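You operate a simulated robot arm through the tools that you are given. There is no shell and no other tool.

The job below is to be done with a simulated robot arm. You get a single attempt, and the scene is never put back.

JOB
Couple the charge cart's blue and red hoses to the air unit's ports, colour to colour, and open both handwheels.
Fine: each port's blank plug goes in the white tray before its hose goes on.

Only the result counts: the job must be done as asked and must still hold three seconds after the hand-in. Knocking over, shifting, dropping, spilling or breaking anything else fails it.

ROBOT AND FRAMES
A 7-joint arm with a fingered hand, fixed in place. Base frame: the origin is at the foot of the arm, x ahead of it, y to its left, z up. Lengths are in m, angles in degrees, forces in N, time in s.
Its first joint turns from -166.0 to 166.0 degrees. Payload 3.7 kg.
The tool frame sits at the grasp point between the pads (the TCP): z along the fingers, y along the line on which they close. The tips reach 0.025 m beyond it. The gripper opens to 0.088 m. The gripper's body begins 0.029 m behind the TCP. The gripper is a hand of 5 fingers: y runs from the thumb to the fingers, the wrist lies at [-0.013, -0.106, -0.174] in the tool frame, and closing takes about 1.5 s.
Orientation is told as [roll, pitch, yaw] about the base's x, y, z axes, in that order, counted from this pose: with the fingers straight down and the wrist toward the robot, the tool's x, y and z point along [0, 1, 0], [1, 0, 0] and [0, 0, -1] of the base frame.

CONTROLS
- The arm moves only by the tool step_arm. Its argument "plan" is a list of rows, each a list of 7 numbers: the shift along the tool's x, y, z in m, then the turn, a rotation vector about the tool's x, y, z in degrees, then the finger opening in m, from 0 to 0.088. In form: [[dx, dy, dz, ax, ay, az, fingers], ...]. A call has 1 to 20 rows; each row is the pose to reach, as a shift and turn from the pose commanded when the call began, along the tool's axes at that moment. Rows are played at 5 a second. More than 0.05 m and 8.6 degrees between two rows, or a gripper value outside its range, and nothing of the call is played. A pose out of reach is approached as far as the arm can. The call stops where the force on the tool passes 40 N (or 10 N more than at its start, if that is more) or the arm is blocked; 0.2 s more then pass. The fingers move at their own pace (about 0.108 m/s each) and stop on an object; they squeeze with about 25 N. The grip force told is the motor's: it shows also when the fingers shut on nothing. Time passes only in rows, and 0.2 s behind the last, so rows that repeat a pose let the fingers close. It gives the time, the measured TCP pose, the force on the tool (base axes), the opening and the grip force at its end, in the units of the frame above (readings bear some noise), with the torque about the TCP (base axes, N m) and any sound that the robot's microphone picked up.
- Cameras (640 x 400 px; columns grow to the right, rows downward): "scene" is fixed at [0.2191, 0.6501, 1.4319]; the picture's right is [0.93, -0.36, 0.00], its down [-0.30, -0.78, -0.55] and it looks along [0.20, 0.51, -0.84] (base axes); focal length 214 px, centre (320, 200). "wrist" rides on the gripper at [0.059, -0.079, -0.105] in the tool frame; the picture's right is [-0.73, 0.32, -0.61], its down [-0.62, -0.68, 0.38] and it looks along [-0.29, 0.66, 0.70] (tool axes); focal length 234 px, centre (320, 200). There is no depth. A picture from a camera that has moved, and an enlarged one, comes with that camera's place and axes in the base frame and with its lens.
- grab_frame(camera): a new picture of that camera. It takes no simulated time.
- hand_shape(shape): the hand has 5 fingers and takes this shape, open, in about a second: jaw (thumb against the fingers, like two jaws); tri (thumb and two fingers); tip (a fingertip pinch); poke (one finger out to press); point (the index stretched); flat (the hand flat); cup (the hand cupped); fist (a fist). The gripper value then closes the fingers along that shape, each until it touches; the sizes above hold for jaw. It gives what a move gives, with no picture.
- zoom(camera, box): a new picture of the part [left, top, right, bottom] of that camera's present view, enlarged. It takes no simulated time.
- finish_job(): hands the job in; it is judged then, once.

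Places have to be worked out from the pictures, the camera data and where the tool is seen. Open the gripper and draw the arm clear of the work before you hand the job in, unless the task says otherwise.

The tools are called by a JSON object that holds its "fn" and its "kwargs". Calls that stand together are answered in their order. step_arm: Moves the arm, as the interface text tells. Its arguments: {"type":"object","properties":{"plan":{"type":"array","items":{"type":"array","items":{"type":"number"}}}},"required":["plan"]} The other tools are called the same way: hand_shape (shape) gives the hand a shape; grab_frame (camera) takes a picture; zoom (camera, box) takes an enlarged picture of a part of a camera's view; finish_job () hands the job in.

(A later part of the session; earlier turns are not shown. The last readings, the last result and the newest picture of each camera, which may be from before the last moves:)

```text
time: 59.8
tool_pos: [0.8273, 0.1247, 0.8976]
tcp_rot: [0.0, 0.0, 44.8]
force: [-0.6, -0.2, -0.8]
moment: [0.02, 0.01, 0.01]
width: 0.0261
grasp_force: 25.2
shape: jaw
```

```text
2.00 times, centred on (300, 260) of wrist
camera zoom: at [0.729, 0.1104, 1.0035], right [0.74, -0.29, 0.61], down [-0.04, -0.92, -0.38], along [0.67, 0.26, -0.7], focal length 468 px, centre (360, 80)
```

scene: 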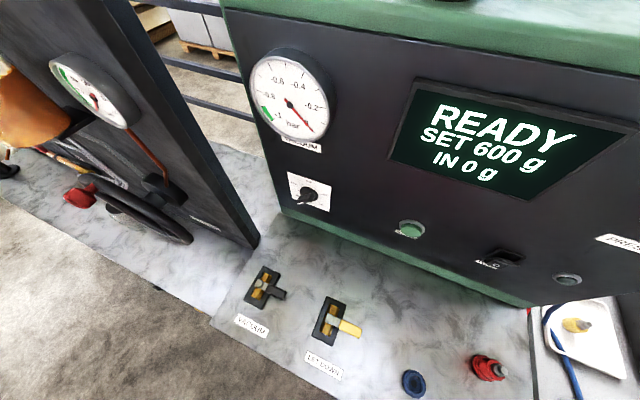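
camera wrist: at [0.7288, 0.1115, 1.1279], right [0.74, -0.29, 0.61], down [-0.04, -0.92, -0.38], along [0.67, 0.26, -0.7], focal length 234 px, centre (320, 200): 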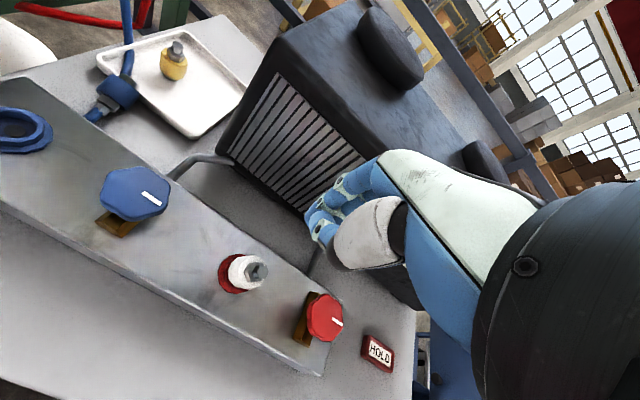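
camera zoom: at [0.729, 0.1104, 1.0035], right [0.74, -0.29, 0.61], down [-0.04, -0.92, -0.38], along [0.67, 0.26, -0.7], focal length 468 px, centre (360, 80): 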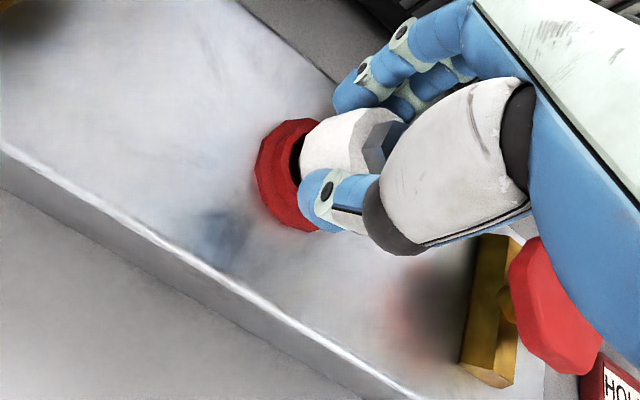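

This time the plug is rising with the hand. I lift on slowly and check.

{"fn": "step_arm", "kwargs": {"plan": [[0, 0, -0.005, 0, 0, 0, 0.0], [0, 0, -0.015, 0, 0, 0, 0.0], [0, 0, -0.03, 0, 0, 0, 0.0], [0, 0, -0.06, 0, 0, 0, 0.0], [0, 0, -0.095, 0, 0, 0, 0.0], [0, 0, -0.13, 0, 0, 0, 0.0]]}}

{"fn": "grab_frame", "kwargs": {"camera": "wrist"}}

{"fn": "zoom", "kwargs": {"camera": "wrist", "box": [180, 180, 340, 340]}}

```text
time: 61.2
tool_pos: [0.8275, 0.1237, 1.0268]
tcp_rot: [-0.1, 0.1, 44.8]
force: [0.5, 0.4, -0.4]
moment: [0.0, 0.0, 0.0]
width: 0.026
grasp_force: 24.4
shape: jaw
```

```text
taken
camera wrist: at [0.7295, 0.1091, 1.1324], right [0.74, -0.29, 0.61], down [-0.04, -0.92, -0.38], along [0.67, 0.26, -0.7], focal length 234 px, centre (320, 200)
```

wrist: 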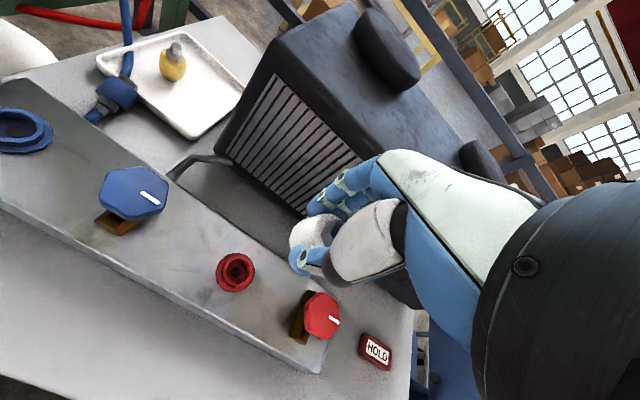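

```text
2.50 times, centred on (260, 260) of wrist
camera zoom: at [0.7295, 0.1091, 1.1324], right [0.74, -0.29, 0.61], down [-0.04, -0.92, -0.38], along [0.67, 0.26, -0.7], focal length 585 px, centre (470, 50)
```

zoom: 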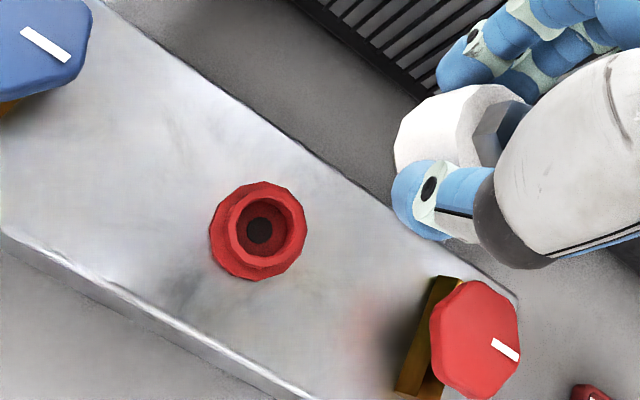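

The white plug is out. I carry it sideways, then back over the tray's right half.

{"fn": "step_arm", "kwargs": {"plan": [[0.045, 0, 0, 0, 0, 0, 0.0], [0.09, 0, 0, 0, 0, 0, 0.0], [0.135, 0, 0, 0, 0, 0, 0.0], [0.175, 0.02, 0, 0, 0, 0, 0.0], [0.193, 0.06, 0, 0, 0, 0, 0.0], [0.193, 0.1, 0, 0, 0, 0, 0.0], [0.193, 0.14, 0, 0, 0, 0, 0.0], [0.193, 0.18, 0.01, 0, 0, 0, 0.0], [0.193, 0.21, 0.04, 0, 0, 0, 0.0], [0.193, 0.228, 0.08, 0, 0, 0, 0.0], [0.193, 0.228, 0.11, 0, 0, 0, 0.0]]}}

{"fn": "grab_frame", "kwargs": {"camera": "wrist"}}

{"fn": "zoom", "kwargs": {"camera": "scene", "box": [520, 280, 640, 400]}}

```text
time: 63.6
tool_pos: [0.8528, 0.4224, 0.9171]
tcp_rot: [0.0, 0.1, 44.8]
force: [-0.7, -0.5, -0.4]
moment: [0.02, 0.02, -0.02]
width: 0.0261
grasp_force: 24.8
shape: jaw
```

```text
taken
camera wrist: at [0.7543, 0.4073, 1.0239], right [0.74, -0.29, 0.61], down [-0.04, -0.92, -0.38], along [0.67, 0.26, -0.7], focal length 234 px, centre (320, 200)
```

wrist: 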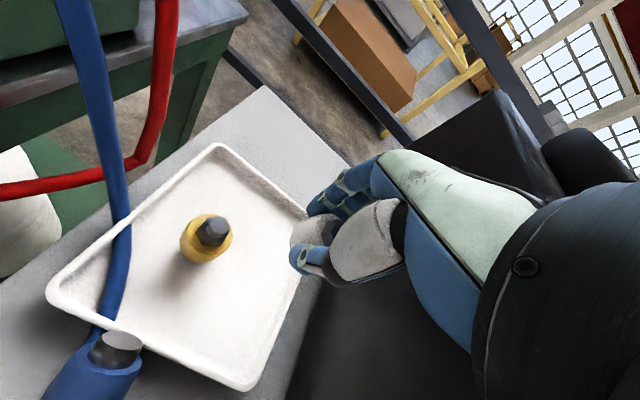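

```text
3.33 times, centred on (580, 340) of scene
camera zoom: at [0.2191, 0.6501, 1.4319], right [0.93, -0.36, 0.0], down [-0.3, -0.78, -0.55], along [0.2, 0.51, -0.84], focal length 715 px, centre (-547, -267)
```

zoom: 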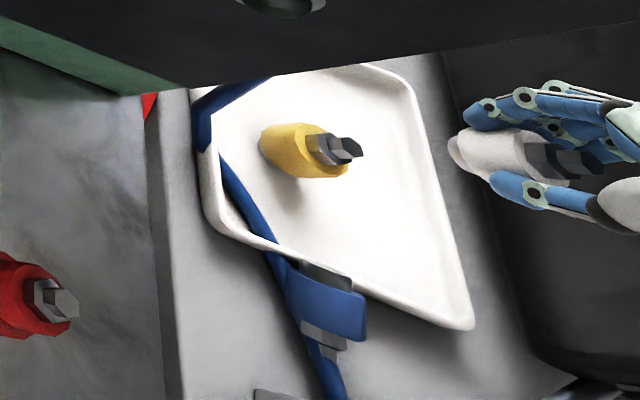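

The white plug is over the right half of the tray next to the yellow one. I shift 13 mm further back and lower until contact.

{"fn": "step_arm", "kwargs": {"plan": [[0.0, 0.007, 0.01, 0, 0, 0, 0.0], [0.0, 0.013, 0.025, 0, 0, 0, 0.0], [0.0, 0.013, 0.045, 0, 0, 0, 0.0], [0.0, 0.013, 0.053, 0, 0, 0, 0.0]]}}

{"fn": "grab_frame", "kwargs": {"camera": "wrist"}}

{"fn": "zoom", "kwargs": {"camera": "scene", "box": [540, 280, 640, 380]}}

```text
time: 64.6
tool_pos: [0.8625, 0.4322, 0.8643]
tcp_rot: [-0.1, 0.0, 44.8]
force: [-0.7, 0.6, -1.2]
moment: [0.03, 0.02, 0.05]
width: 0.0259
grasp_force: 25.6
shape: jaw
```

```text
taken
camera wrist: at [0.7642, 0.4171, 0.9693], right [0.74, -0.29, 0.61], down [-0.04, -0.92, -0.38], along [0.67, 0.26, -0.7], focal length 234 px, centre (320, 200)
```

wrist: 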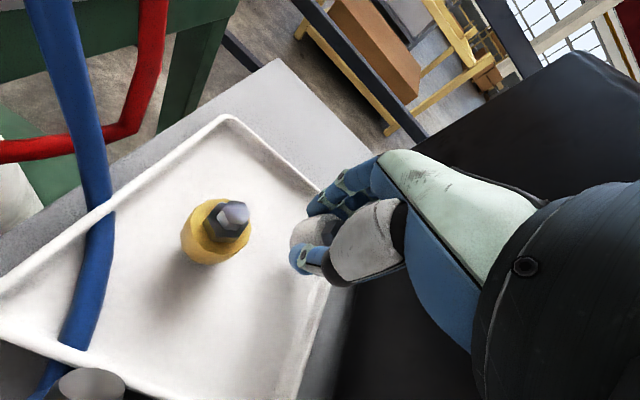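

```text
4.00 times, centred on (590, 330) of scene
camera zoom: at [0.2191, 0.6501, 1.4319], right [0.93, -0.36, 0.0], down [-0.3, -0.78, -0.55], along [0.2, 0.51, -0.84], focal length 858 px, centre (-760, -320)
```

zoom: 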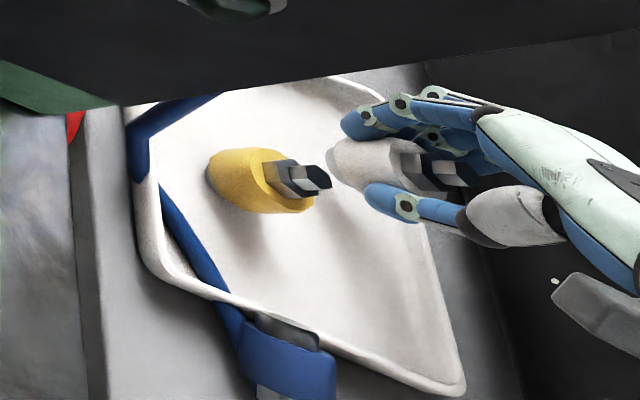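

The plug's foot is inside the tray rim. I lower gently to contact.

{"fn": "step_arm", "kwargs": {"plan": [[0, 0, 0.004, 0, 0, 0, 0.0], [0, 0, 0.007, 0, 0, 0, 0.0], [0, 0, 0.01, 0, 0, 0, 0.0]]}}

```text
time: 65.4
tool_pos: [0.8605, 0.431, 0.8548]
tcp_rot: [0.0, 0.0, 44.8]
force: [0.5, -0.7, -1.3]
moment: [0.03, 0.04, 0.04]
width: 0.0259
grasp_force: 24.9
shape: jaw
```

{"fn": "step_arm", "kwargs": {"plan": [[0, 0, 0.001, 0, 0, 0, 0.0], [0, 0, 0.002, 0, 0, 0, 0.0], [0, 0, 0.003, 0, 0, 0, 0.0]]}}

```text
time: 66.2
tool_pos: [0.8607, 0.4322, 0.851]
tcp_rot: [-0.1, 0.0, 44.8]
force: [-0.2, -0.8, -1.7]
moment: [-0.04, 0.0, 0.03]
width: 0.026
grasp_force: 25.2
shape: jaw
```

Not there yet; a few more millimetres.

{"fn": "step_arm", "kwargs": {"plan": [[0, 0, 0.001, 0, 0, 0, 0.0], [0, 0, 0.002, 0, 0, 0, 0.0], [0, 0, 0.003, 0, 0, 0, 0.0]]}}

{"fn": "zoom", "kwargs": {"camera": "scene", "box": [560, 280, 640, 360]}}

```text
time: 67.0
tool_pos: [0.8609, 0.4311, 0.8501]
tcp_rot: [0.0, -0.1, 44.8]
force: [-0.6, 1.9, 5.2]
moment: [0.06, -0.08, 0.04]
width: 0.026
grasp_force: 24.7
shape: jaw
```

```text
5.00 times, centred on (600, 320) of scene
camera zoom: at [0.2191, 0.6501, 1.4319], right [0.93, -0.36, 0.0], down [-0.3, -0.78, -0.55], along [0.2, 0.51, -0.84], focal length 1072 px, centre (-1080, -400)
```

zoom: 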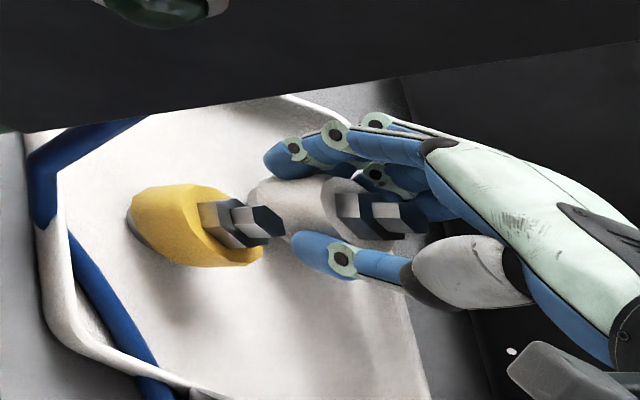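

Contact (≈6 N). I open the hand moderately and rise, then check.

{"fn": "step_arm", "kwargs": {"plan": [[0, 0, -0.001, 0, 0, 0, 0.026], [0, 0, -0.001, 0, 0, 0, 0.034], [0, 0, -0.001, 0, 0, 0, 0.042], [0, 0, -0.001, 0, 0, 0, 0.05], [0, 0, -0.001, 0, 0, 0, 0.055], [0, 0, -0.001, 0, 0, 0, 0.055]]}}

{"fn": "zoom", "kwargs": {"camera": "scene", "box": [560, 280, 640, 360]}}

{"fn": "zoom", "kwargs": {"camera": "wrist", "box": [160, 140, 400, 380]}}

```text
time: 68.4
tool_pos: [0.862, 0.4316, 0.8497]
tcp_rot: [0.0, -0.1, 44.8]
force: [1.0, 1.1, 0.6]
moment: [0.04, -0.02, 0.03]
width: 0.0546
grasp_force: 0.2
shape: jaw
```

```text
5.00 times, centred on (600, 320) of scene
camera zoom: at [0.2191, 0.6501, 1.4319], right [0.93, -0.36, 0.0], down [-0.3, -0.78, -0.55], along [0.2, 0.51, -0.84], focal length 1072 px, centre (-1080, -400)
```

zoom: 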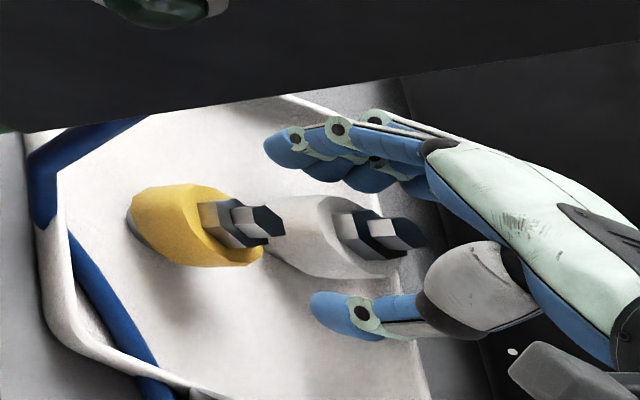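

```text
1.67 times, centred on (280, 260) of wrist
camera zoom: at [0.7635, 0.4167, 0.9547], right [0.74, -0.29, 0.61], down [-0.04, -0.92, -0.38], along [0.67, 0.26, -0.7], focal length 390 px, centre (387, 100)
```

zoom: 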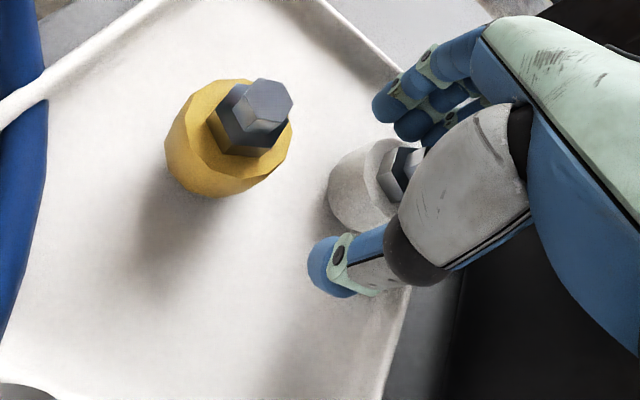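

Both plugs are in the tray. I rise, retreat, and move above the parked red coupler.

{"fn": "step_arm", "kwargs": {"plan": [[0, 0, -0.03, 0, 0, 0, 0.055], [0, 0, -0.07, 0, 0, 0, 0.055], [0, 0, -0.115, 0, 0, 0, 0.07], [0, 0, -0.17, 0, 0, 0, 0.0875], [0, -0.045, -0.17, 0, 0, 0, 0.0875], [0, -0.09, -0.17, 0, 0, 0, 0.0875], [0, -0.135, -0.17, 0, 0, 0, 0.0875], [0, -0.18, -0.17, 0, 0, 0, 0.0875], [0.03, -0.215, -0.17, 0, 0, 0, 0.0875], [0.07, -0.235, -0.17, 0, 0, 0, 0.0875], [0.115, -0.24, -0.17, 0, 0, 0, 0.0875], [0.16, -0.24, -0.17, 0, 0, 0, 0.0875], [0.205, -0.23, -0.17, 0, 0, 0, 0.0875], [0.24, -0.215, -0.17, 0, 0, 0, 0.0875], [0.27, -0.204, -0.17, 0, 0, 0, 0.0875], [0.27, -0.204, -0.17, 0, 0, 0, 0.0875]]}}

{"fn": "grab_frame", "kwargs": {"camera": "wrist"}}

{"fn": "zoom", "kwargs": {"camera": "wrist", "box": [180, 200, 340, 300]}}

{"fn": "grab_frame", "kwargs": {"camera": "scene"}}

```text
refused: row 4 steps farther than a row can; nothing moved
```

```text
taken
camera wrist: at [0.7635, 0.4167, 0.9547], right [0.74, -0.29, 0.61], down [-0.04, -0.92, -0.38], along [0.67, 0.26, -0.7], focal length 234 px, centre (320, 200)
```

wrist: 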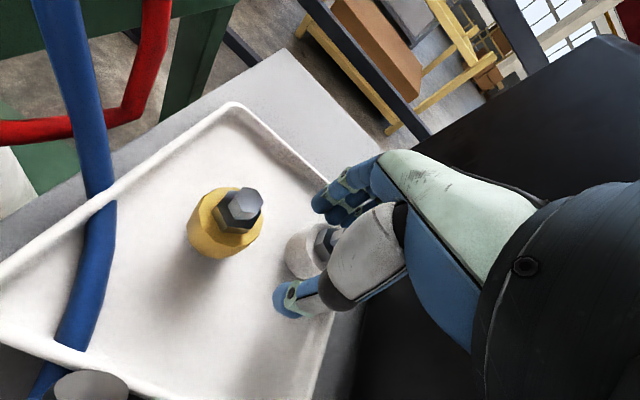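

```text
4.00 times, centred on (260, 250) of wrist
camera zoom: at [0.7635, 0.4167, 0.9547], right [0.74, -0.29, 0.61], down [-0.04, -0.92, -0.38], along [0.67, 0.26, -0.7], focal length 937 px, centre (560, 0)
```

zoom: 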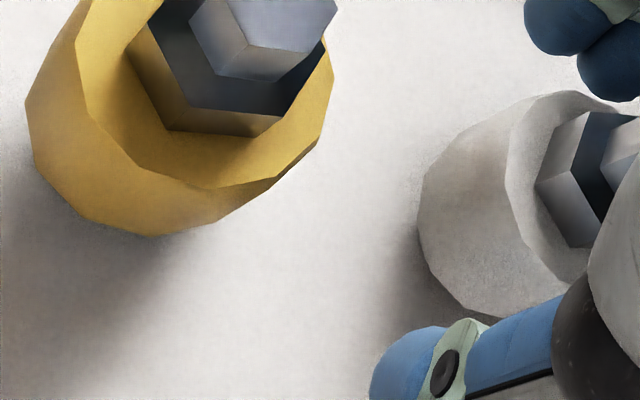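

```text
taken
```

scene: 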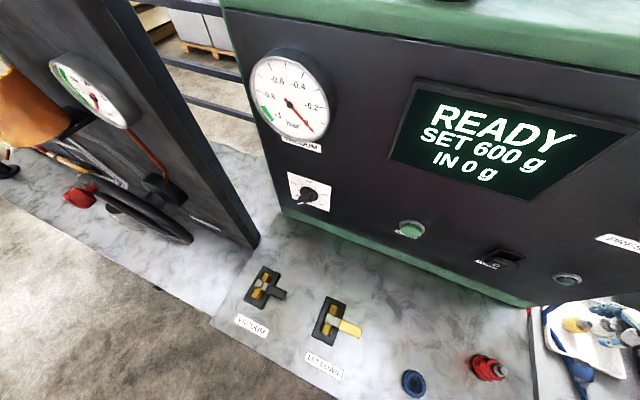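

The call was refused for one step being too long (0.055 m); I repeat it with smaller steps.

{"fn": "step_arm", "kwargs": {"plan": [[0, 0, -0.03, 0, 0, 0, 0.055], [0, 0, -0.07, 0, 0, 0, 0.055], [0, 0, -0.115, 0, 0, 0, 0.07], [0, 0, -0.155, 0, 0, 0, 0.0875], [0, -0.02, -0.17, 0, 0, 0, 0.0875], [0, -0.06, -0.17, 0, 0, 0, 0.0875], [0, -0.1, -0.17, 0, 0, 0, 0.0875], [0, -0.14, -0.17, 0, 0, 0, 0.0875], [0, -0.18, -0.17, 0, 0, 0, 0.0875], [0.03, -0.215, -0.17, 0, 0, 0, 0.0875], [0.07, -0.235, -0.17, 0, 0, 0, 0.0875], [0.115, -0.24, -0.17, 0, 0, 0, 0.0875], [0.16, -0.24, -0.17, 0, 0, 0, 0.0875], [0.205, -0.23, -0.17, 0, 0, 0, 0.0875], [0.24, -0.215, -0.17, 0, 0, 0, 0.0875], [0.27, -0.204, -0.17, 0, 0, 0, 0.0875], [0.27, -0.204, -0.17, 0, 0, 0, 0.0875]]}}

{"fn": "grab_frame", "kwargs": {"camera": "wrist"}}

{"fn": "zoom", "kwargs": {"camera": "wrist", "box": [180, 200, 340, 300]}}

{"fn": "grab_frame", "kwargs": {"camera": "scene"}}

```text
time: 72.0
tool_pos: [0.5274, 0.4796, 1.0197]
tcp_rot: [0.0, 0.0, 44.8]
force: [-0.3, -0.3, 0.0]
moment: [-0.01, -0.01, 0.03]
width: 0.0872
grasp_force: 0.1
shape: jaw
```

```text
taken
camera wrist: at [0.4292, 0.4648, 1.1241], right [0.74, -0.29, 0.61], down [-0.04, -0.92, -0.38], along [0.67, 0.26, -0.7], focal length 234 px, centre (320, 200)
```

wrist: 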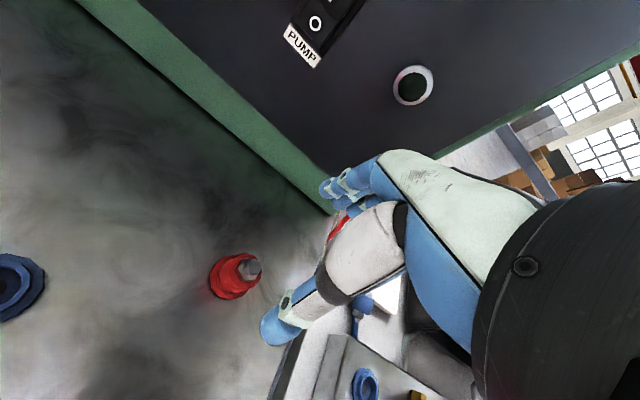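

```text
4.00 times, centred on (260, 250) of wrist
camera zoom: at [0.4292, 0.4648, 1.1241], right [0.74, -0.29, 0.61], down [-0.04, -0.92, -0.38], along [0.67, 0.26, -0.7], focal length 937 px, centre (560, 0)
```

zoom: 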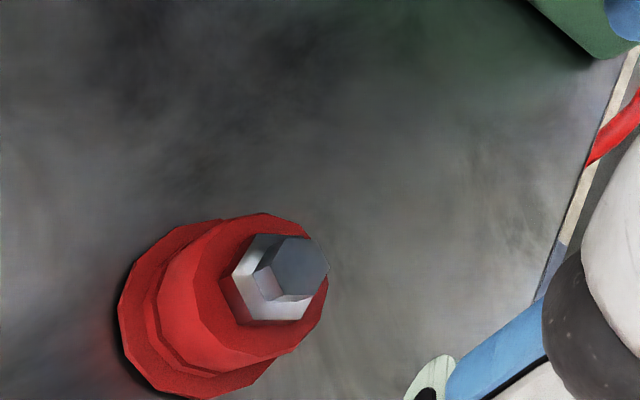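

```text
taken
```

scene: 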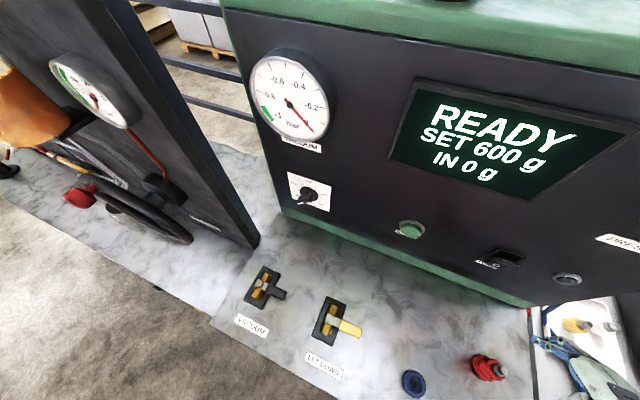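

The red coupler is centred under the hand. I descend to z≈0.893 and close.

{"fn": "step_arm", "kwargs": {"plan": [[0, 0, 0.035, 0, 0, 0, 0.0875], [0, 0, 0.07, 0, 0, 0, 0.0875], [0, 0, 0.1, 0, 0, 0, 0.0875], [0, 0, 0.118, 0, 0, 0, 0.0875], [0, 0, 0.127, 0, 0, 0, 0.0875], [0, 0, 0.127, 0, 0, 0, 0.0875]]}}

{"fn": "zoom", "kwargs": {"camera": "wrist", "box": [220, 160, 380, 360]}}

{"fn": "step_arm", "kwargs": {"plan": [[0, 0, 0, 0, 0, 0, 0.06], [0, 0, 0, 0, 0, 0, 0.03], [0, 0, 0, 0, 0, 0, 0.0], [0, 0, 0, 0, 0, 0, 0.0], [0, 0, 0, 0, 0, 0, 0.0], [0, 0, 0, 0, 0, 0, 0.0], [0, 0, 0, 0, 0, 0, 0.0], [0, 0, 0, 0, 0, 0, 0.0]]}}

{"fn": "zoom", "kwargs": {"camera": "wrist", "box": [220, 160, 380, 360]}}

{"fn": "zoom", "kwargs": {"camera": "wrist", "box": [250, 200, 340, 300]}}

```text
time: 73.4
tool_pos: [0.5257, 0.48, 0.8911]
tcp_rot: [0.0, 0.0, 44.7]
force: [-0.2, -0.8, -0.2]
moment: [-0.01, -0.05, -0.01]
width: 0.0873
grasp_force: 0.0
shape: jaw
```

```text
2.00 times, centred on (300, 260) of wrist
camera zoom: at [0.4281, 0.4652, 0.9977], right [0.74, -0.29, 0.61], down [-0.04, -0.92, -0.38], along [0.67, 0.26, -0.7], focal length 468 px, centre (360, 80)
```

zoom: 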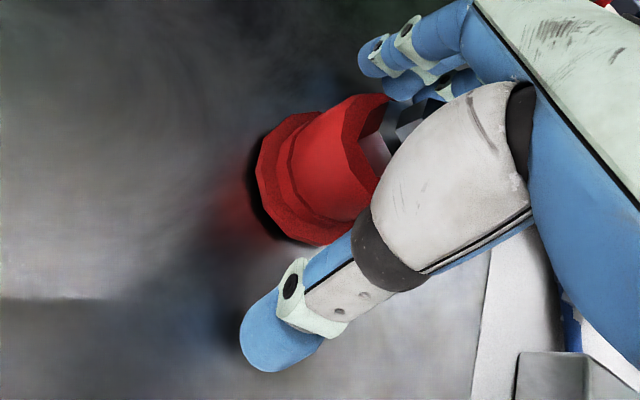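

```text
time: 75.2
tool_pos: [0.5259, 0.4797, 0.8922]
tcp_rot: [-0.1, 0.1, 44.7]
force: [-3.7, -4.9, -0.8]
moment: [-0.06, 0.04, 0.0]
width: 0.03
grasp_force: 24.9
shape: jaw
```

```text
2.00 times, centred on (300, 260) of wrist
camera zoom: at [0.4279, 0.4651, 0.9977], right [0.74, -0.29, 0.61], down [-0.04, -0.92, -0.38], along [0.67, 0.26, -0.7], focal length 468 px, centre (360, 80)
```

zoom: 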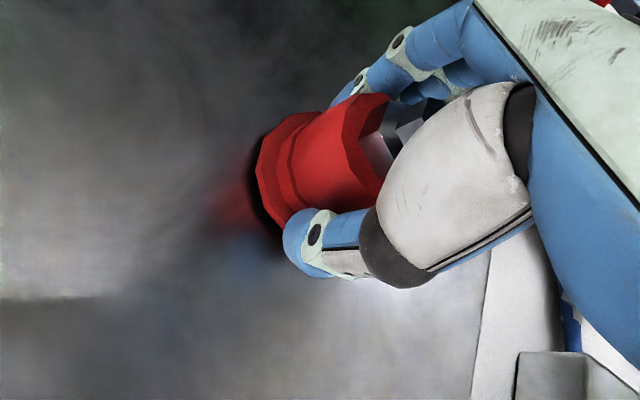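

```text
4.00 times, centred on (295, 250) of wrist
camera zoom: at [0.4279, 0.4651, 0.9977], right [0.74, -0.29, 0.61], down [-0.04, -0.92, -0.38], along [0.67, 0.26, -0.7], focal length 937 px, centre (420, 0)
```

zoom: 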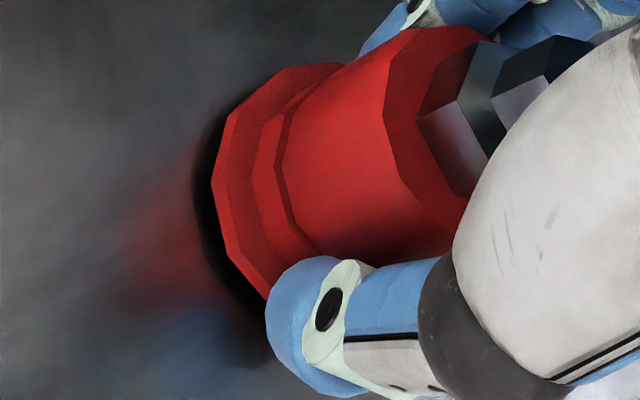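

Gripped, with about 6 N of side load toward tool −y. I let the hand yield that way 2–3 mm so that the coupler does not shift when it leaves the socket.

{"fn": "step_arm", "kwargs": {"plan": [[0, -0.001, 0, 0, 0, 0, 0.0], [0, -0.002, 0, 0, 0, 0, 0.0], [0, -0.002, 0, 0, 0, 0, 0.0]]}}

```text
time: 76.0
tool_pos: [0.5247, 0.4789, 0.8928]
tcp_rot: [0.0, 0.0, 44.9]
force: [0.5, 0.9, -0.7]
moment: [0.05, -0.09, 0.03]
width: 0.03
grasp_force: 25.4
shape: jaw
```

The side load is gone. I take a reference picture, then lift by 40 mm and take another with the deck socket in view.

{"fn": "zoom", "kwargs": {"camera": "wrist", "box": [250, 200, 340, 300]}}

{"fn": "step_arm", "kwargs": {"plan": [[0, 0, -0.003, 0, 0, 0, 0.0], [0, 0, -0.008, 0, 0, 0, 0.0], [0, 0, -0.016, 0, 0, 0, 0.0], [0, 0, -0.028, 0, 0, 0, 0.0], [0, 0, -0.04, 0, 0, 0, 0.0], [0, 0, -0.04, 0, 0, 0, 0.0]]}}

{"fn": "zoom", "kwargs": {"camera": "wrist", "box": [250, 200, 340, 300]}}

{"fn": "zoom", "kwargs": {"camera": "wrist", "box": [220, 160, 380, 360]}}

```text
4.00 times, centred on (295, 250) of wrist
camera zoom: at [0.427, 0.4641, 0.9977], right [0.74, -0.29, 0.61], down [-0.04, -0.92, -0.38], along [0.67, 0.26, -0.7], focal length 937 px, centre (420, 0)
```

zoom: 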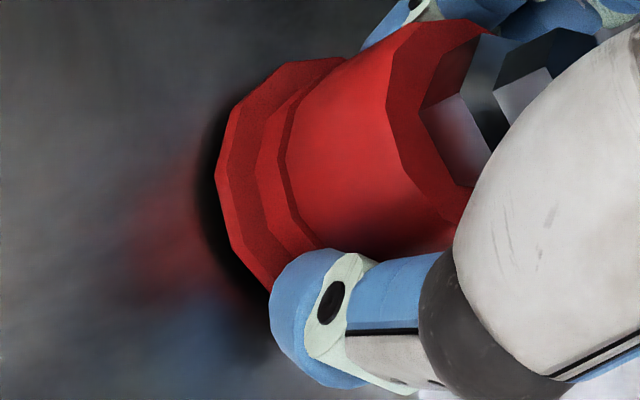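

```text
time: 77.4
tool_pos: [0.5244, 0.4795, 0.9321]
tcp_rot: [0.0, 0.1, 44.8]
force: [0.2, -0.2, -1.1]
moment: [-0.03, -0.05, -0.01]
width: 0.0267
grasp_force: 25.3
shape: jaw
```

```text
4.00 times, centred on (295, 250) of wrist
camera zoom: at [0.4266, 0.4636, 1.0369], right [0.74, -0.29, 0.61], down [-0.04, -0.92, -0.38], along [0.67, 0.26, -0.7], focal length 937 px, centre (420, 0)
```

zoom: 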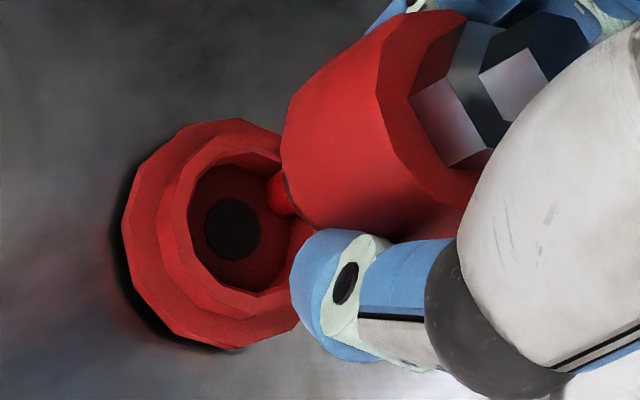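

```text
2.00 times, centred on (300, 260) of wrist
camera zoom: at [0.4266, 0.4636, 1.0369], right [0.74, -0.29, 0.61], down [-0.04, -0.92, -0.38], along [0.67, 0.26, -0.7], focal length 468 px, centre (360, 80)
```

zoom: 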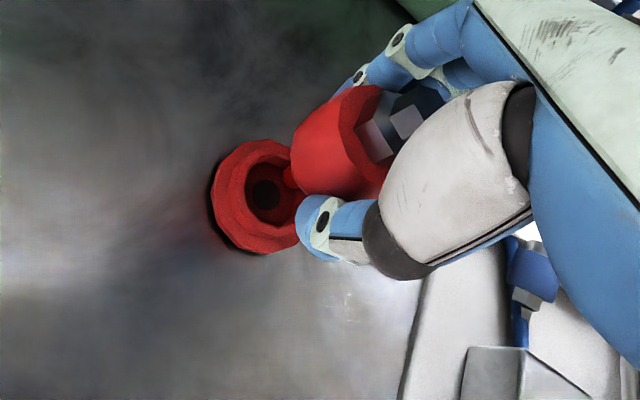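

The lifted view shows the coupler shifted only ≈3 mm in the hand and gives the reference look of the socket at +40 mm. I carry the coupler to the red port and stop at a similar height to match the picture.

{"fn": "step_arm", "kwargs": {"plan": [[0, 0, -0.03, 0, 0, 0, 0.0], [0, 0, -0.07, 0, 0, 0, 0.0], [-0.02, -0.001, -0.1, 0, 0, 0, 0.0], [-0.062, -0.005, -0.1, 0, 0, 0, 0.0], [-0.104, -0.008, -0.1, 0, 0, 0, 0.0], [-0.146, -0.011, -0.1, 0, 0, 0, 0.0], [-0.188, -0.014, -0.1, 0, 0, 0, 0.0], [-0.23, -0.017, -0.1, 0, 0, 0, 0.0], [-0.272, -0.02, -0.1, 0, 0, 0, 0.0], [-0.314, -0.023, -0.1, 0, 0, 0, 0.0], [-0.356, -0.026, -0.1, 0, 0, 0, 0.0], [-0.398, -0.029, -0.1, 0, 0, 0, 0.0], [-0.44, -0.032, -0.1, 0, 0, 0, 0.0], [-0.464, -0.034, -0.08, 0, 0, 0, 0.0], [-0.464, -0.034, -0.05, 0, 0, 0, 0.0], [-0.464, -0.034, -0.02, 0, 0, 0, 0.0], [-0.464, -0.034, 0.0, 0, 0, 0, 0.0], [-0.464, -0.034, 0.0, 0, 0, 0, 0.0]]}}

{"fn": "zoom", "kwargs": {"camera": "wrist", "box": [250, 200, 340, 300]}}

{"fn": "zoom", "kwargs": {"camera": "wrist", "box": [220, 160, 380, 360]}}

```text
time: 81.2
tool_pos: [0.8288, 0.1235, 0.932]
tcp_rot: [0.0, 0.0, 44.8]
force: [0.3, -0.2, -1.4]
moment: [0.02, 0.02, 0.0]
width: 0.0268
grasp_force: 24.6
shape: jaw
```

```text
4.00 times, centred on (295, 250) of wrist
camera zoom: at [0.7309, 0.1093, 1.0373], right [0.74, -0.29, 0.61], down [-0.04, -0.92, -0.38], along [0.67, 0.26, -0.7], focal length 937 px, centre (420, 0)
```

zoom: 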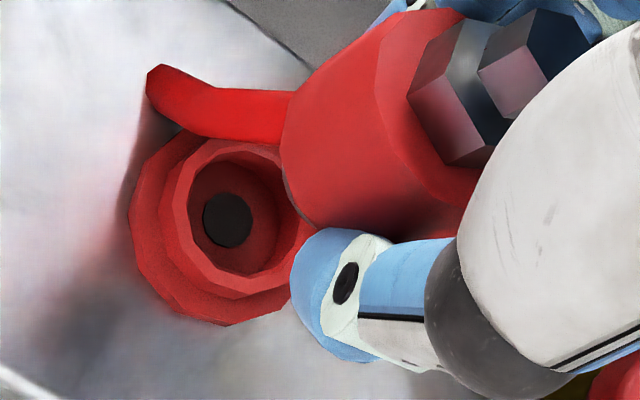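

```text
2.00 times, centred on (300, 260) of wrist
camera zoom: at [0.7309, 0.1093, 1.0373], right [0.74, -0.29, 0.61], down [-0.04, -0.92, -0.38], along [0.67, 0.26, -0.7], focal length 468 px, centre (360, 80)
```

zoom: 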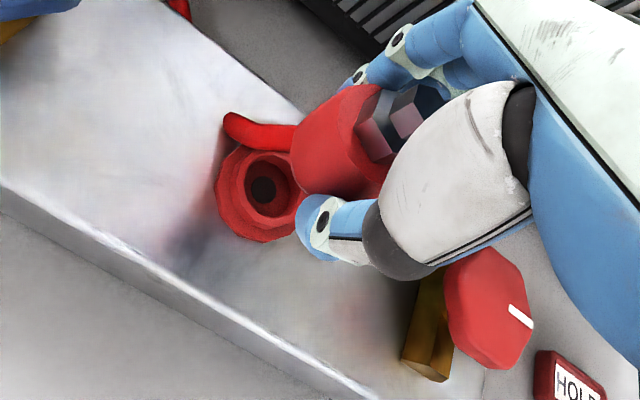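

The port picture nearly matches the reference (offset ≈1–2 mm). I correct by −1.5 mm in tool x and lower 25 mm, then re-check.

{"fn": "step_arm", "kwargs": {"plan": [[-0.0015, 0.0003, 0.008, 0, 0, 0, 0.0], [-0.0015, 0.0003, 0.016, 0, 0, 0, 0.0], [-0.0015, 0.0003, 0.025, 0, 0, 0, 0.0], [-0.0015, 0.0003, 0.025, 0, 0, 0, 0.0]]}}

{"fn": "zoom", "kwargs": {"camera": "wrist", "box": [250, 200, 340, 300]}}

```text
time: 82.2
tool_pos: [0.8294, 0.1247, 0.907]
tcp_rot: [0.0, 0.0, 44.7]
force: [0.5, 0.2, -2.3]
moment: [0.02, -0.01, 0.0]
width: 0.0269
grasp_force: 24.8
shape: jaw
```

```text
4.00 times, centred on (295, 250) of wrist
camera zoom: at [0.7315, 0.1096, 1.0124], right [0.74, -0.29, 0.61], down [-0.04, -0.92, -0.38], along [0.67, 0.26, -0.7], focal length 937 px, centre (420, 0)
```

zoom: 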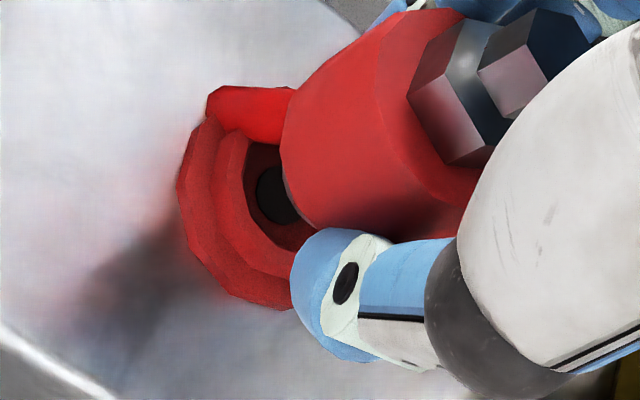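

Still lining up. I lower 10 mm more, in small steps.

{"fn": "step_arm", "kwargs": {"plan": [[0, 0, 0.004, 0, 0, 0, 0.0], [0, 0, 0.008, 0, 0, 0, 0.0], [0, 0, 0.011, 0, 0, 0, 0.0]]}}

{"fn": "zoom", "kwargs": {"camera": "wrist", "box": [250, 200, 340, 300]}}

```text
time: 83.0
tool_pos: [0.8288, 0.1235, 0.8972]
tcp_rot: [0.0, 0.0, 44.9]
force: [0.6, 0.1, -0.9]
moment: [-0.01, 0.02, 0.01]
width: 0.0269
grasp_force: 24.8
shape: jaw
```

```text
4.00 times, centred on (295, 250) of wrist
camera zoom: at [0.7317, 0.1091, 1.002], right [0.74, -0.29, 0.61], down [-0.04, -0.92, -0.38], along [0.67, 0.26, -0.7], focal length 937 px, centre (420, 0)
```

zoom: 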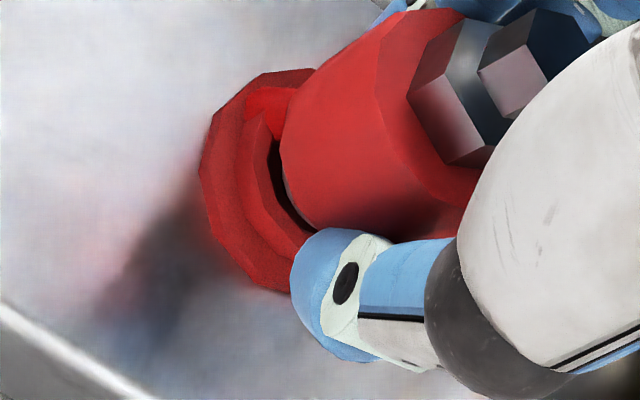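

Vertical motion parallax says the manifold top is ~7–8 mm lower than the cart deck, so the true lateral error is about (−1.3, +2) mm more. I apply that and lower 4 mm.

{"fn": "step_arm", "kwargs": {"plan": [[-0.0013, 0.002, 0.0, 0, 0, 0, 0.0], [-0.0013, 0.002, 0.002, 0, 0, 0, 0.0], [-0.0013, 0.002, 0.004, 0, 0, 0, 0.0]]}}

{"fn": "zoom", "kwargs": {"camera": "wrist", "box": [250, 200, 340, 300]}}

```text
time: 83.8
tool_pos: [0.8325, 0.1241, 0.8931]
tcp_rot: [-0.1, 0.0, 44.9]
force: [0.2, 0.5, -0.7]
moment: [0.0, 0.01, -0.02]
width: 0.0269
grasp_force: 25.0
shape: jaw
```

```text
4.00 times, centred on (295, 250) of wrist
camera zoom: at [0.7341, 0.1102, 0.9977], right [0.74, -0.29, 0.61], down [-0.04, -0.92, -0.38], along [0.67, 0.26, -0.7], focal length 937 px, centre (420, 0)
```

zoom: 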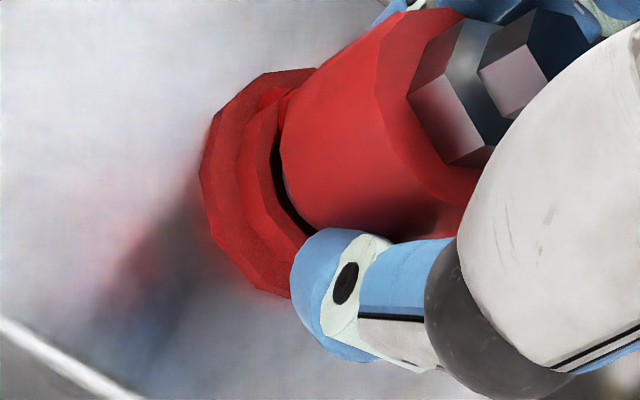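

Looks concentric. I continue down in 1.5 mm steps.

{"fn": "step_arm", "kwargs": {"plan": [[0, 0, 0.0015, 0, 0, 0, 0.0], [0, 0, 0.003, 0, 0, 0, 0.0], [0, 0, 0.0045, 0, 0, 0, 0.0]]}}

{"fn": "zoom", "kwargs": {"camera": "wrist", "box": [250, 200, 340, 300]}}

```text
time: 84.6
tool_pos: [0.8312, 0.1263, 0.8886]
tcp_rot: [-0.1, 0.0, 44.8]
force: [1.3, 0.3, -1.7]
moment: [-0.01, -0.01, 0.03]
width: 0.027
grasp_force: 24.5
shape: jaw
```

```text
4.00 times, centred on (295, 250) of wrist
camera zoom: at [0.7335, 0.1104, 0.9934], right [0.74, -0.29, 0.61], down [-0.04, -0.92, -0.38], along [0.67, 0.26, -0.7], focal length 937 px, centre (420, 0)
```

zoom: 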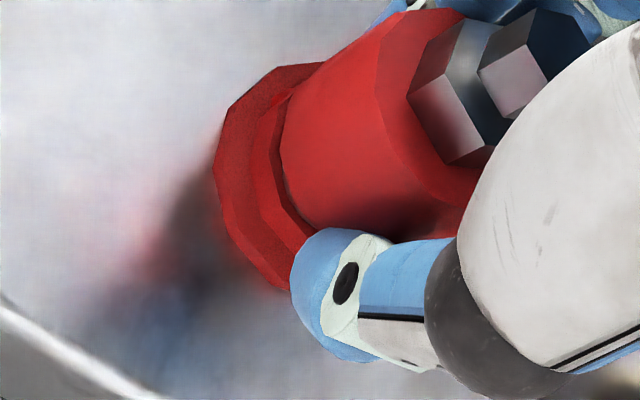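

The spigot appears to be entering with the gap closing evenly. Further down 3 mm.

{"fn": "step_arm", "kwargs": {"plan": [[0, 0, 0.001, 0, 0, 0, 0.0], [0, 0, 0.002, 0, 0, 0, 0.0], [0, 0, 0.003, 0, 0, 0, 0.0]]}}

{"fn": "zoom", "kwargs": {"camera": "wrist", "box": [250, 200, 340, 300]}}

```text
time: 85.4
tool_pos: [0.8325, 0.1241, 0.8846]
tcp_rot: [0.0, 0.1, 44.8]
force: [0.1, 0.4, 1.7]
moment: [0.0, -0.01, -0.02]
width: 0.0274
grasp_force: 24.9
shape: jaw
```

```text
4.00 times, centred on (295, 250) of wrist
camera zoom: at [0.7338, 0.11, 0.9907], right [0.74, -0.29, 0.61], down [-0.04, -0.92, -0.38], along [0.67, 0.26, -0.7], focal length 937 px, centre (420, 0)
```

zoom: 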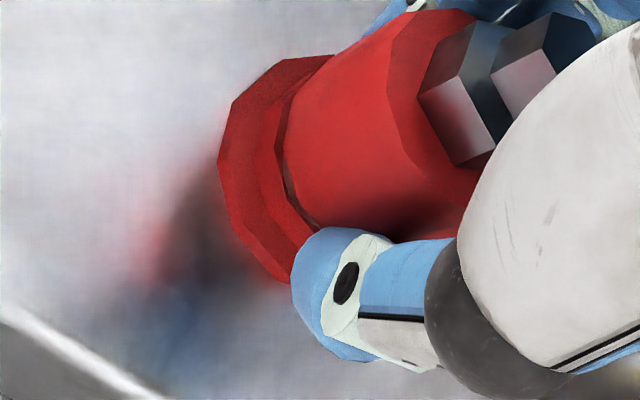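

Contact begins with no side force. I press on gently.

{"fn": "step_arm", "kwargs": {"plan": [[0, 0, 0.001, 0, 0, 0, 0.0], [0, 0, 0.002, 0, 0, 0, 0.0]]}}

{"fn": "zoom", "kwargs": {"camera": "wrist", "box": [250, 200, 340, 300]}}

```text
time: 86.0
tool_pos: [0.8314, 0.1251, 0.8841]
tcp_rot: [-0.1, -0.1, 44.7]
force: [0.7, -2.3, 15.5]
moment: [-0.1, 0.03, -0.02]
width: 0.028
grasp_force: 25.2
shape: jaw
```

```text
4.00 times, centred on (295, 250) of wrist
camera zoom: at [0.7334, 0.1104, 0.989], right [0.74, -0.29, 0.61], down [-0.04, -0.92, -0.38], along [0.67, 0.26, -0.69], focal length 937 px, centre (420, 0)
```

zoom: 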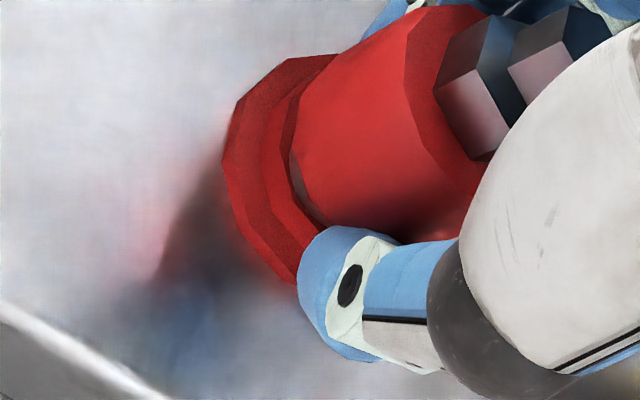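

About 15 N now, and a small gap remains (~2–3 mm): the spigot is mostly in, but the grip is too weak to press it home. I release here carefully, check that it stands, then press on it from above.

{"fn": "step_arm", "kwargs": {"plan": [[0, 0, -0.001, 0, 0, 0, 0.028], [0, 0, -0.001, 0, 0, 0, 0.031], [0, 0, -0.001, 0, 0, 0, 0.034], [0, 0, -0.001, 0, 0, 0, 0.037], [0, 0, -0.001, 0, 0, 0, 0.04], [0, 0, -0.001, 0, 0, 0, 0.04]]}}

{"fn": "zoom", "kwargs": {"camera": "wrist", "box": [250, 200, 340, 300]}}

```text
time: 87.4
tool_pos: [0.8311, 0.1253, 0.8831]
tcp_rot: [0.0, 0.0, 44.8]
force: [-1.1, -0.8, -0.6]
moment: [-0.02, 0.01, -0.01]
width: 0.0398
grasp_force: 0.0
shape: jaw
```

```text
4.00 times, centred on (295, 250) of wrist
camera zoom: at [0.7337, 0.1103, 0.9888], right [0.74, -0.29, 0.61], down [-0.04, -0.92, -0.38], along [0.67, 0.26, -0.7], focal length 937 px, centre (420, 0)
```

zoom: 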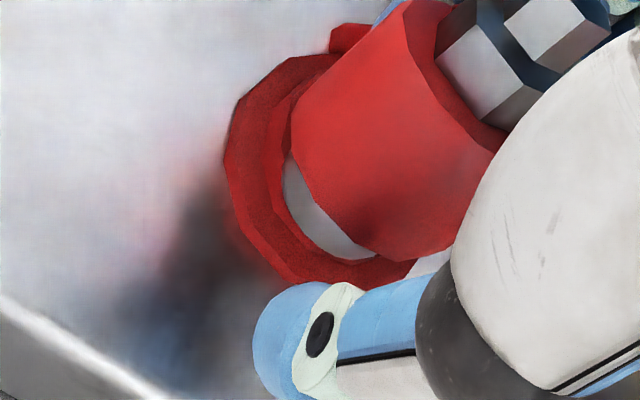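

It leans because the hose pulls its tip, so it must be pressed home while held. I close the hand again to right it.

{"fn": "step_arm", "kwargs": {"plan": [[0, 0, 0, 0, 0, 0, 0.034], [0, 0, 0, 0, 0, 0, 0.03], [0, 0, 0, 0, 0, 0, 0.02], [0, 0, 0, 0, 0, 0, 0.0], [0, 0, 0, 0, 0, 0, 0.0], [0, 0, 0, 0, 0, 0, 0.0]]}}

{"fn": "zoom", "kwargs": {"camera": "wrist", "box": [250, 200, 340, 300]}}

```text
time: 88.8
tool_pos: [0.8316, 0.1239, 0.8827]
tcp_rot: [0.0, 0.0, 44.8]
force: [-0.3, 0.1, -0.4]
moment: [-0.02, 0.0, -0.01]
width: 0.027
grasp_force: 24.6
shape: jaw
```

```text
4.00 times, centred on (295, 250) of wrist
camera zoom: at [0.7338, 0.1103, 0.9888], right [0.74, -0.29, 0.61], down [-0.04, -0.92, -0.38], along [0.67, 0.26, -0.7], focal length 937 px, centre (420, 0)
```

zoom: 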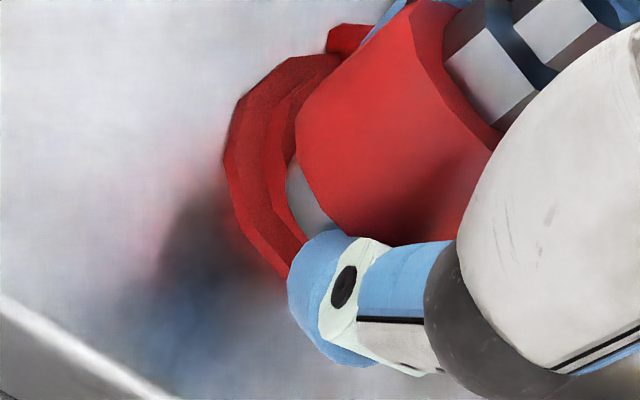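

At the earlier contact the coupler was essentially at seat depth (comparing with how the plug sat), but nothing latched. I push down a little from here to see if it rights itself in the socket, before trying a clockwise twist.

{"fn": "step_arm", "kwargs": {"plan": [[0, 0, 0.001, 0, 0, 0, 0.0], [0, 0, 0.002, 0, 0, 0, 0.0], [0, 0, 0.003, 0, 0, 0, 0.0]]}}

{"fn": "zoom", "kwargs": {"camera": "wrist", "box": [250, 200, 340, 300]}}

```text
time: 89.6
tool_pos: [0.8327, 0.125, 0.8805]
tcp_rot: [0.0, -0.1, 44.8]
force: [0.7, 0.6, 4.2]
moment: [-0.03, 0.01, 0.0]
width: 0.0273
grasp_force: 24.7
shape: jaw
```

```text
4.00 times, centred on (295, 250) of wrist
camera zoom: at [0.7337, 0.1103, 0.9864], right [0.74, -0.29, 0.61], down [-0.04, -0.92, -0.38], along [0.67, 0.26, -0.69], focal length 937 px, centre (420, 0)
```

zoom: 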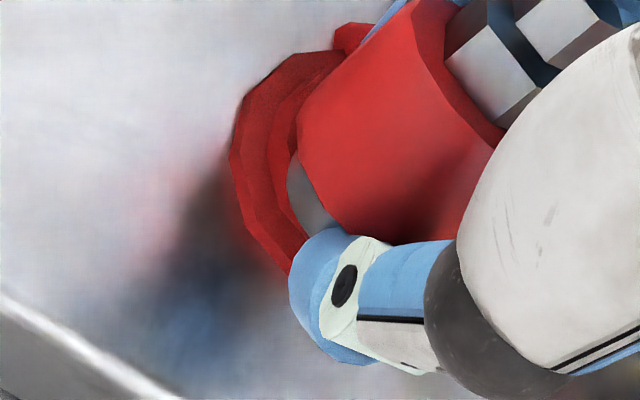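

It is displaced up-image and leaning. I lift it out and look at its pose in the hand.

{"fn": "step_arm", "kwargs": {"plan": [[0, 0, -0.004, 0, 0, 0, 0.0], [0, 0, -0.012, 0, 0, 0, 0.0], [0, 0, -0.025, 0, 0, 0, 0.0], [0, 0, -0.045, 0, 0, 0, 0.0], [0, 0, -0.07, 0, 0, 0, 0.0]]}}

{"fn": "zoom", "kwargs": {"camera": "wrist", "box": [250, 190, 350, 290]}}

{"fn": "zoom", "kwargs": {"camera": "wrist", "box": [160, 140, 380, 340]}}

```text
time: 90.8
tool_pos: [0.8316, 0.1244, 0.9494]
tcp_rot: [-0.1, -0.1, 44.8]
force: [-0.5, 0.1, -1.0]
moment: [-0.01, 0.01, 0.01]
width: 0.0273
grasp_force: 25.6
shape: jaw
```

```text
4.00 times, centred on (300, 240) of wrist
camera zoom: at [0.7338, 0.1095, 1.0543], right [0.74, -0.29, 0.61], down [-0.04, -0.92, -0.38], along [0.67, 0.26, -0.7], focal length 937 px, centre (400, 40)
```

zoom: 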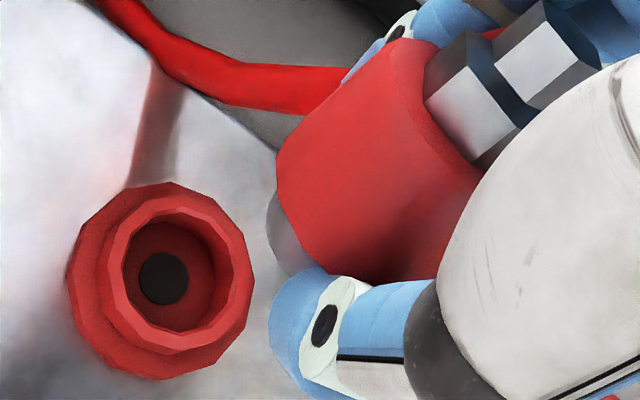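

```text
2.00 times, centred on (270, 240) of wrist
camera zoom: at [0.7338, 0.1095, 1.0543], right [0.74, -0.29, 0.61], down [-0.04, -0.92, -0.38], along [0.67, 0.26, -0.7], focal length 468 px, centre (420, 120)
```

zoom: 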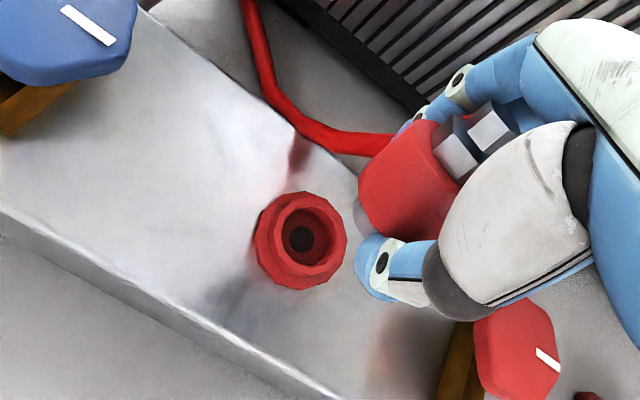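

The coupler is tilted about 6° in the hand (foot toward tool −x/−y). I counter-rotate the hand (+5° about tool y, −3° about tool x) so that it hangs vertical, nudge the position and look again.

{"fn": "step_arm", "kwargs": {"plan": [[-0.0005, 0.0007, 0, -1.5, 2.5, 0, 0.0], [-0.001, 0.0014, 0, -3, 5, 0, 0.0], [-0.001, 0.0014, 0.015, -3, 5, 0, 0.0], [-0.001, 0.0014, 0.03, -3, 5, 0, 0.0], [-0.001, 0.0014, 0.03, -3, 5, 0, 0.0]]}}

{"fn": "zoom", "kwargs": {"camera": "wrist", "box": [250, 190, 350, 290]}}

```text
time: 92.0
tool_pos: [0.8341, 0.1239, 0.9204]
tcp_rot: [5.0, -3.1, 44.7]
force: [-0.9, -0.3, -0.4]
moment: [-0.01, -0.01, -0.03]
width: 0.0272
grasp_force: 25.0
shape: jaw
```

```text
4.00 times, centred on (300, 240) of wrist
camera zoom: at [0.7379, 0.0997, 1.0262], right [0.75, -0.34, 0.56], down [-0.05, -0.88, -0.47], along [0.65, 0.33, -0.68], focal length 937 px, centre (400, 40)
```

zoom: 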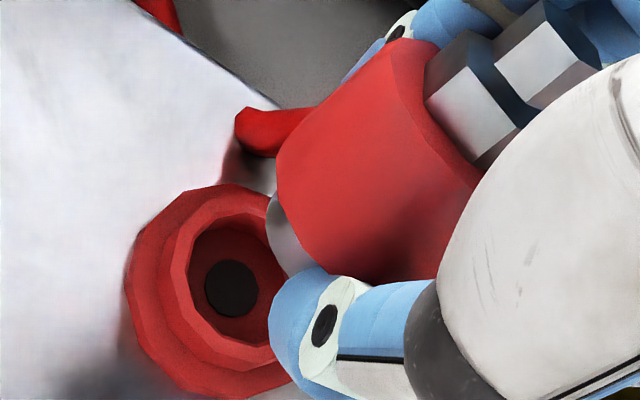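

The coupler's axis is now vertical and projects onto the port centre to about 1 mm. I lower straight down (compensating for the tilted tool axes).

{"fn": "step_arm", "kwargs": {"plan": [[-0.0011, -0.0008, 0.008, 0, 0, 0, 0.0], [-0.0018, -0.0012, 0.016, 0, 0, 0, 0.0], [-0.0025, -0.0015, 0.024, 0, 0, 0, 0.0]]}}

{"fn": "zoom", "kwargs": {"camera": "wrist", "box": [250, 190, 350, 290]}}

```text
time: 92.8
tool_pos: [0.8336, 0.1241, 0.897]
tcp_rot: [5.0, -2.9, 44.6]
force: [-0.5, 0.0, -2.2]
moment: [-0.03, -0.01, -0.02]
width: 0.0275
grasp_force: 24.3
shape: jaw
```

```text
4.00 times, centred on (300, 240) of wrist
camera zoom: at [0.7385, 0.0989, 1.0025], right [0.75, -0.35, 0.56], down [-0.05, -0.88, -0.47], along [0.65, 0.32, -0.68], focal length 937 px, centre (400, 40)
```

zoom: 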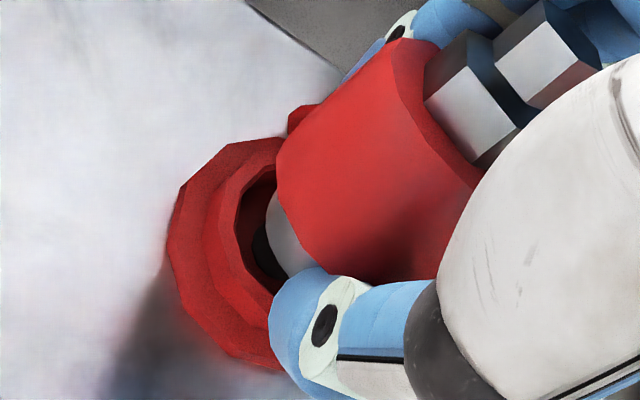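

The spigot is heading into the bore. Continue downward in small steps.

{"fn": "step_arm", "kwargs": {"plan": [[-0.0003, -0.0002, 0.003, 0, 0, 0, 0.0], [-0.0005, -0.0003, 0.006, 0, 0, 0, 0.0], [-0.0008, -0.0004, 0.009, 0, 0, 0, 0.0]]}}

{"fn": "zoom", "kwargs": {"camera": "wrist", "box": [250, 190, 350, 290]}}

```text
time: 93.6
tool_pos: [0.8326, 0.1241, 0.8874]
tcp_rot: [5.0, -3.0, 44.8]
force: [-0.2, 0.2, -1.2]
moment: [-0.03, 0.0, 0.0]
width: 0.027
grasp_force: 24.7
shape: jaw
```

```text
4.00 times, centred on (300, 240) of wrist
camera zoom: at [0.7377, 0.099, 0.9935], right [0.76, -0.34, 0.56], down [-0.05, -0.88, -0.47], along [0.65, 0.33, -0.68], focal length 937 px, centre (400, 40)
```

zoom: 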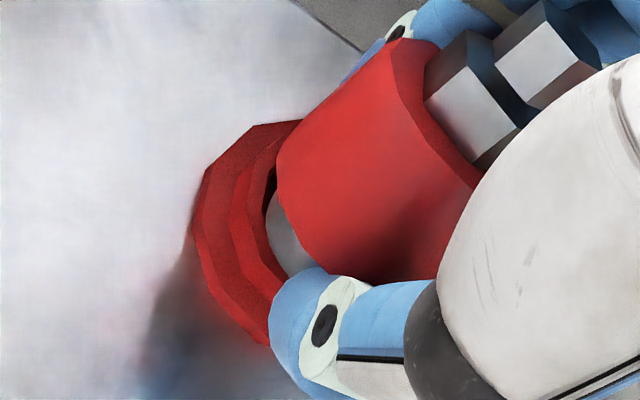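

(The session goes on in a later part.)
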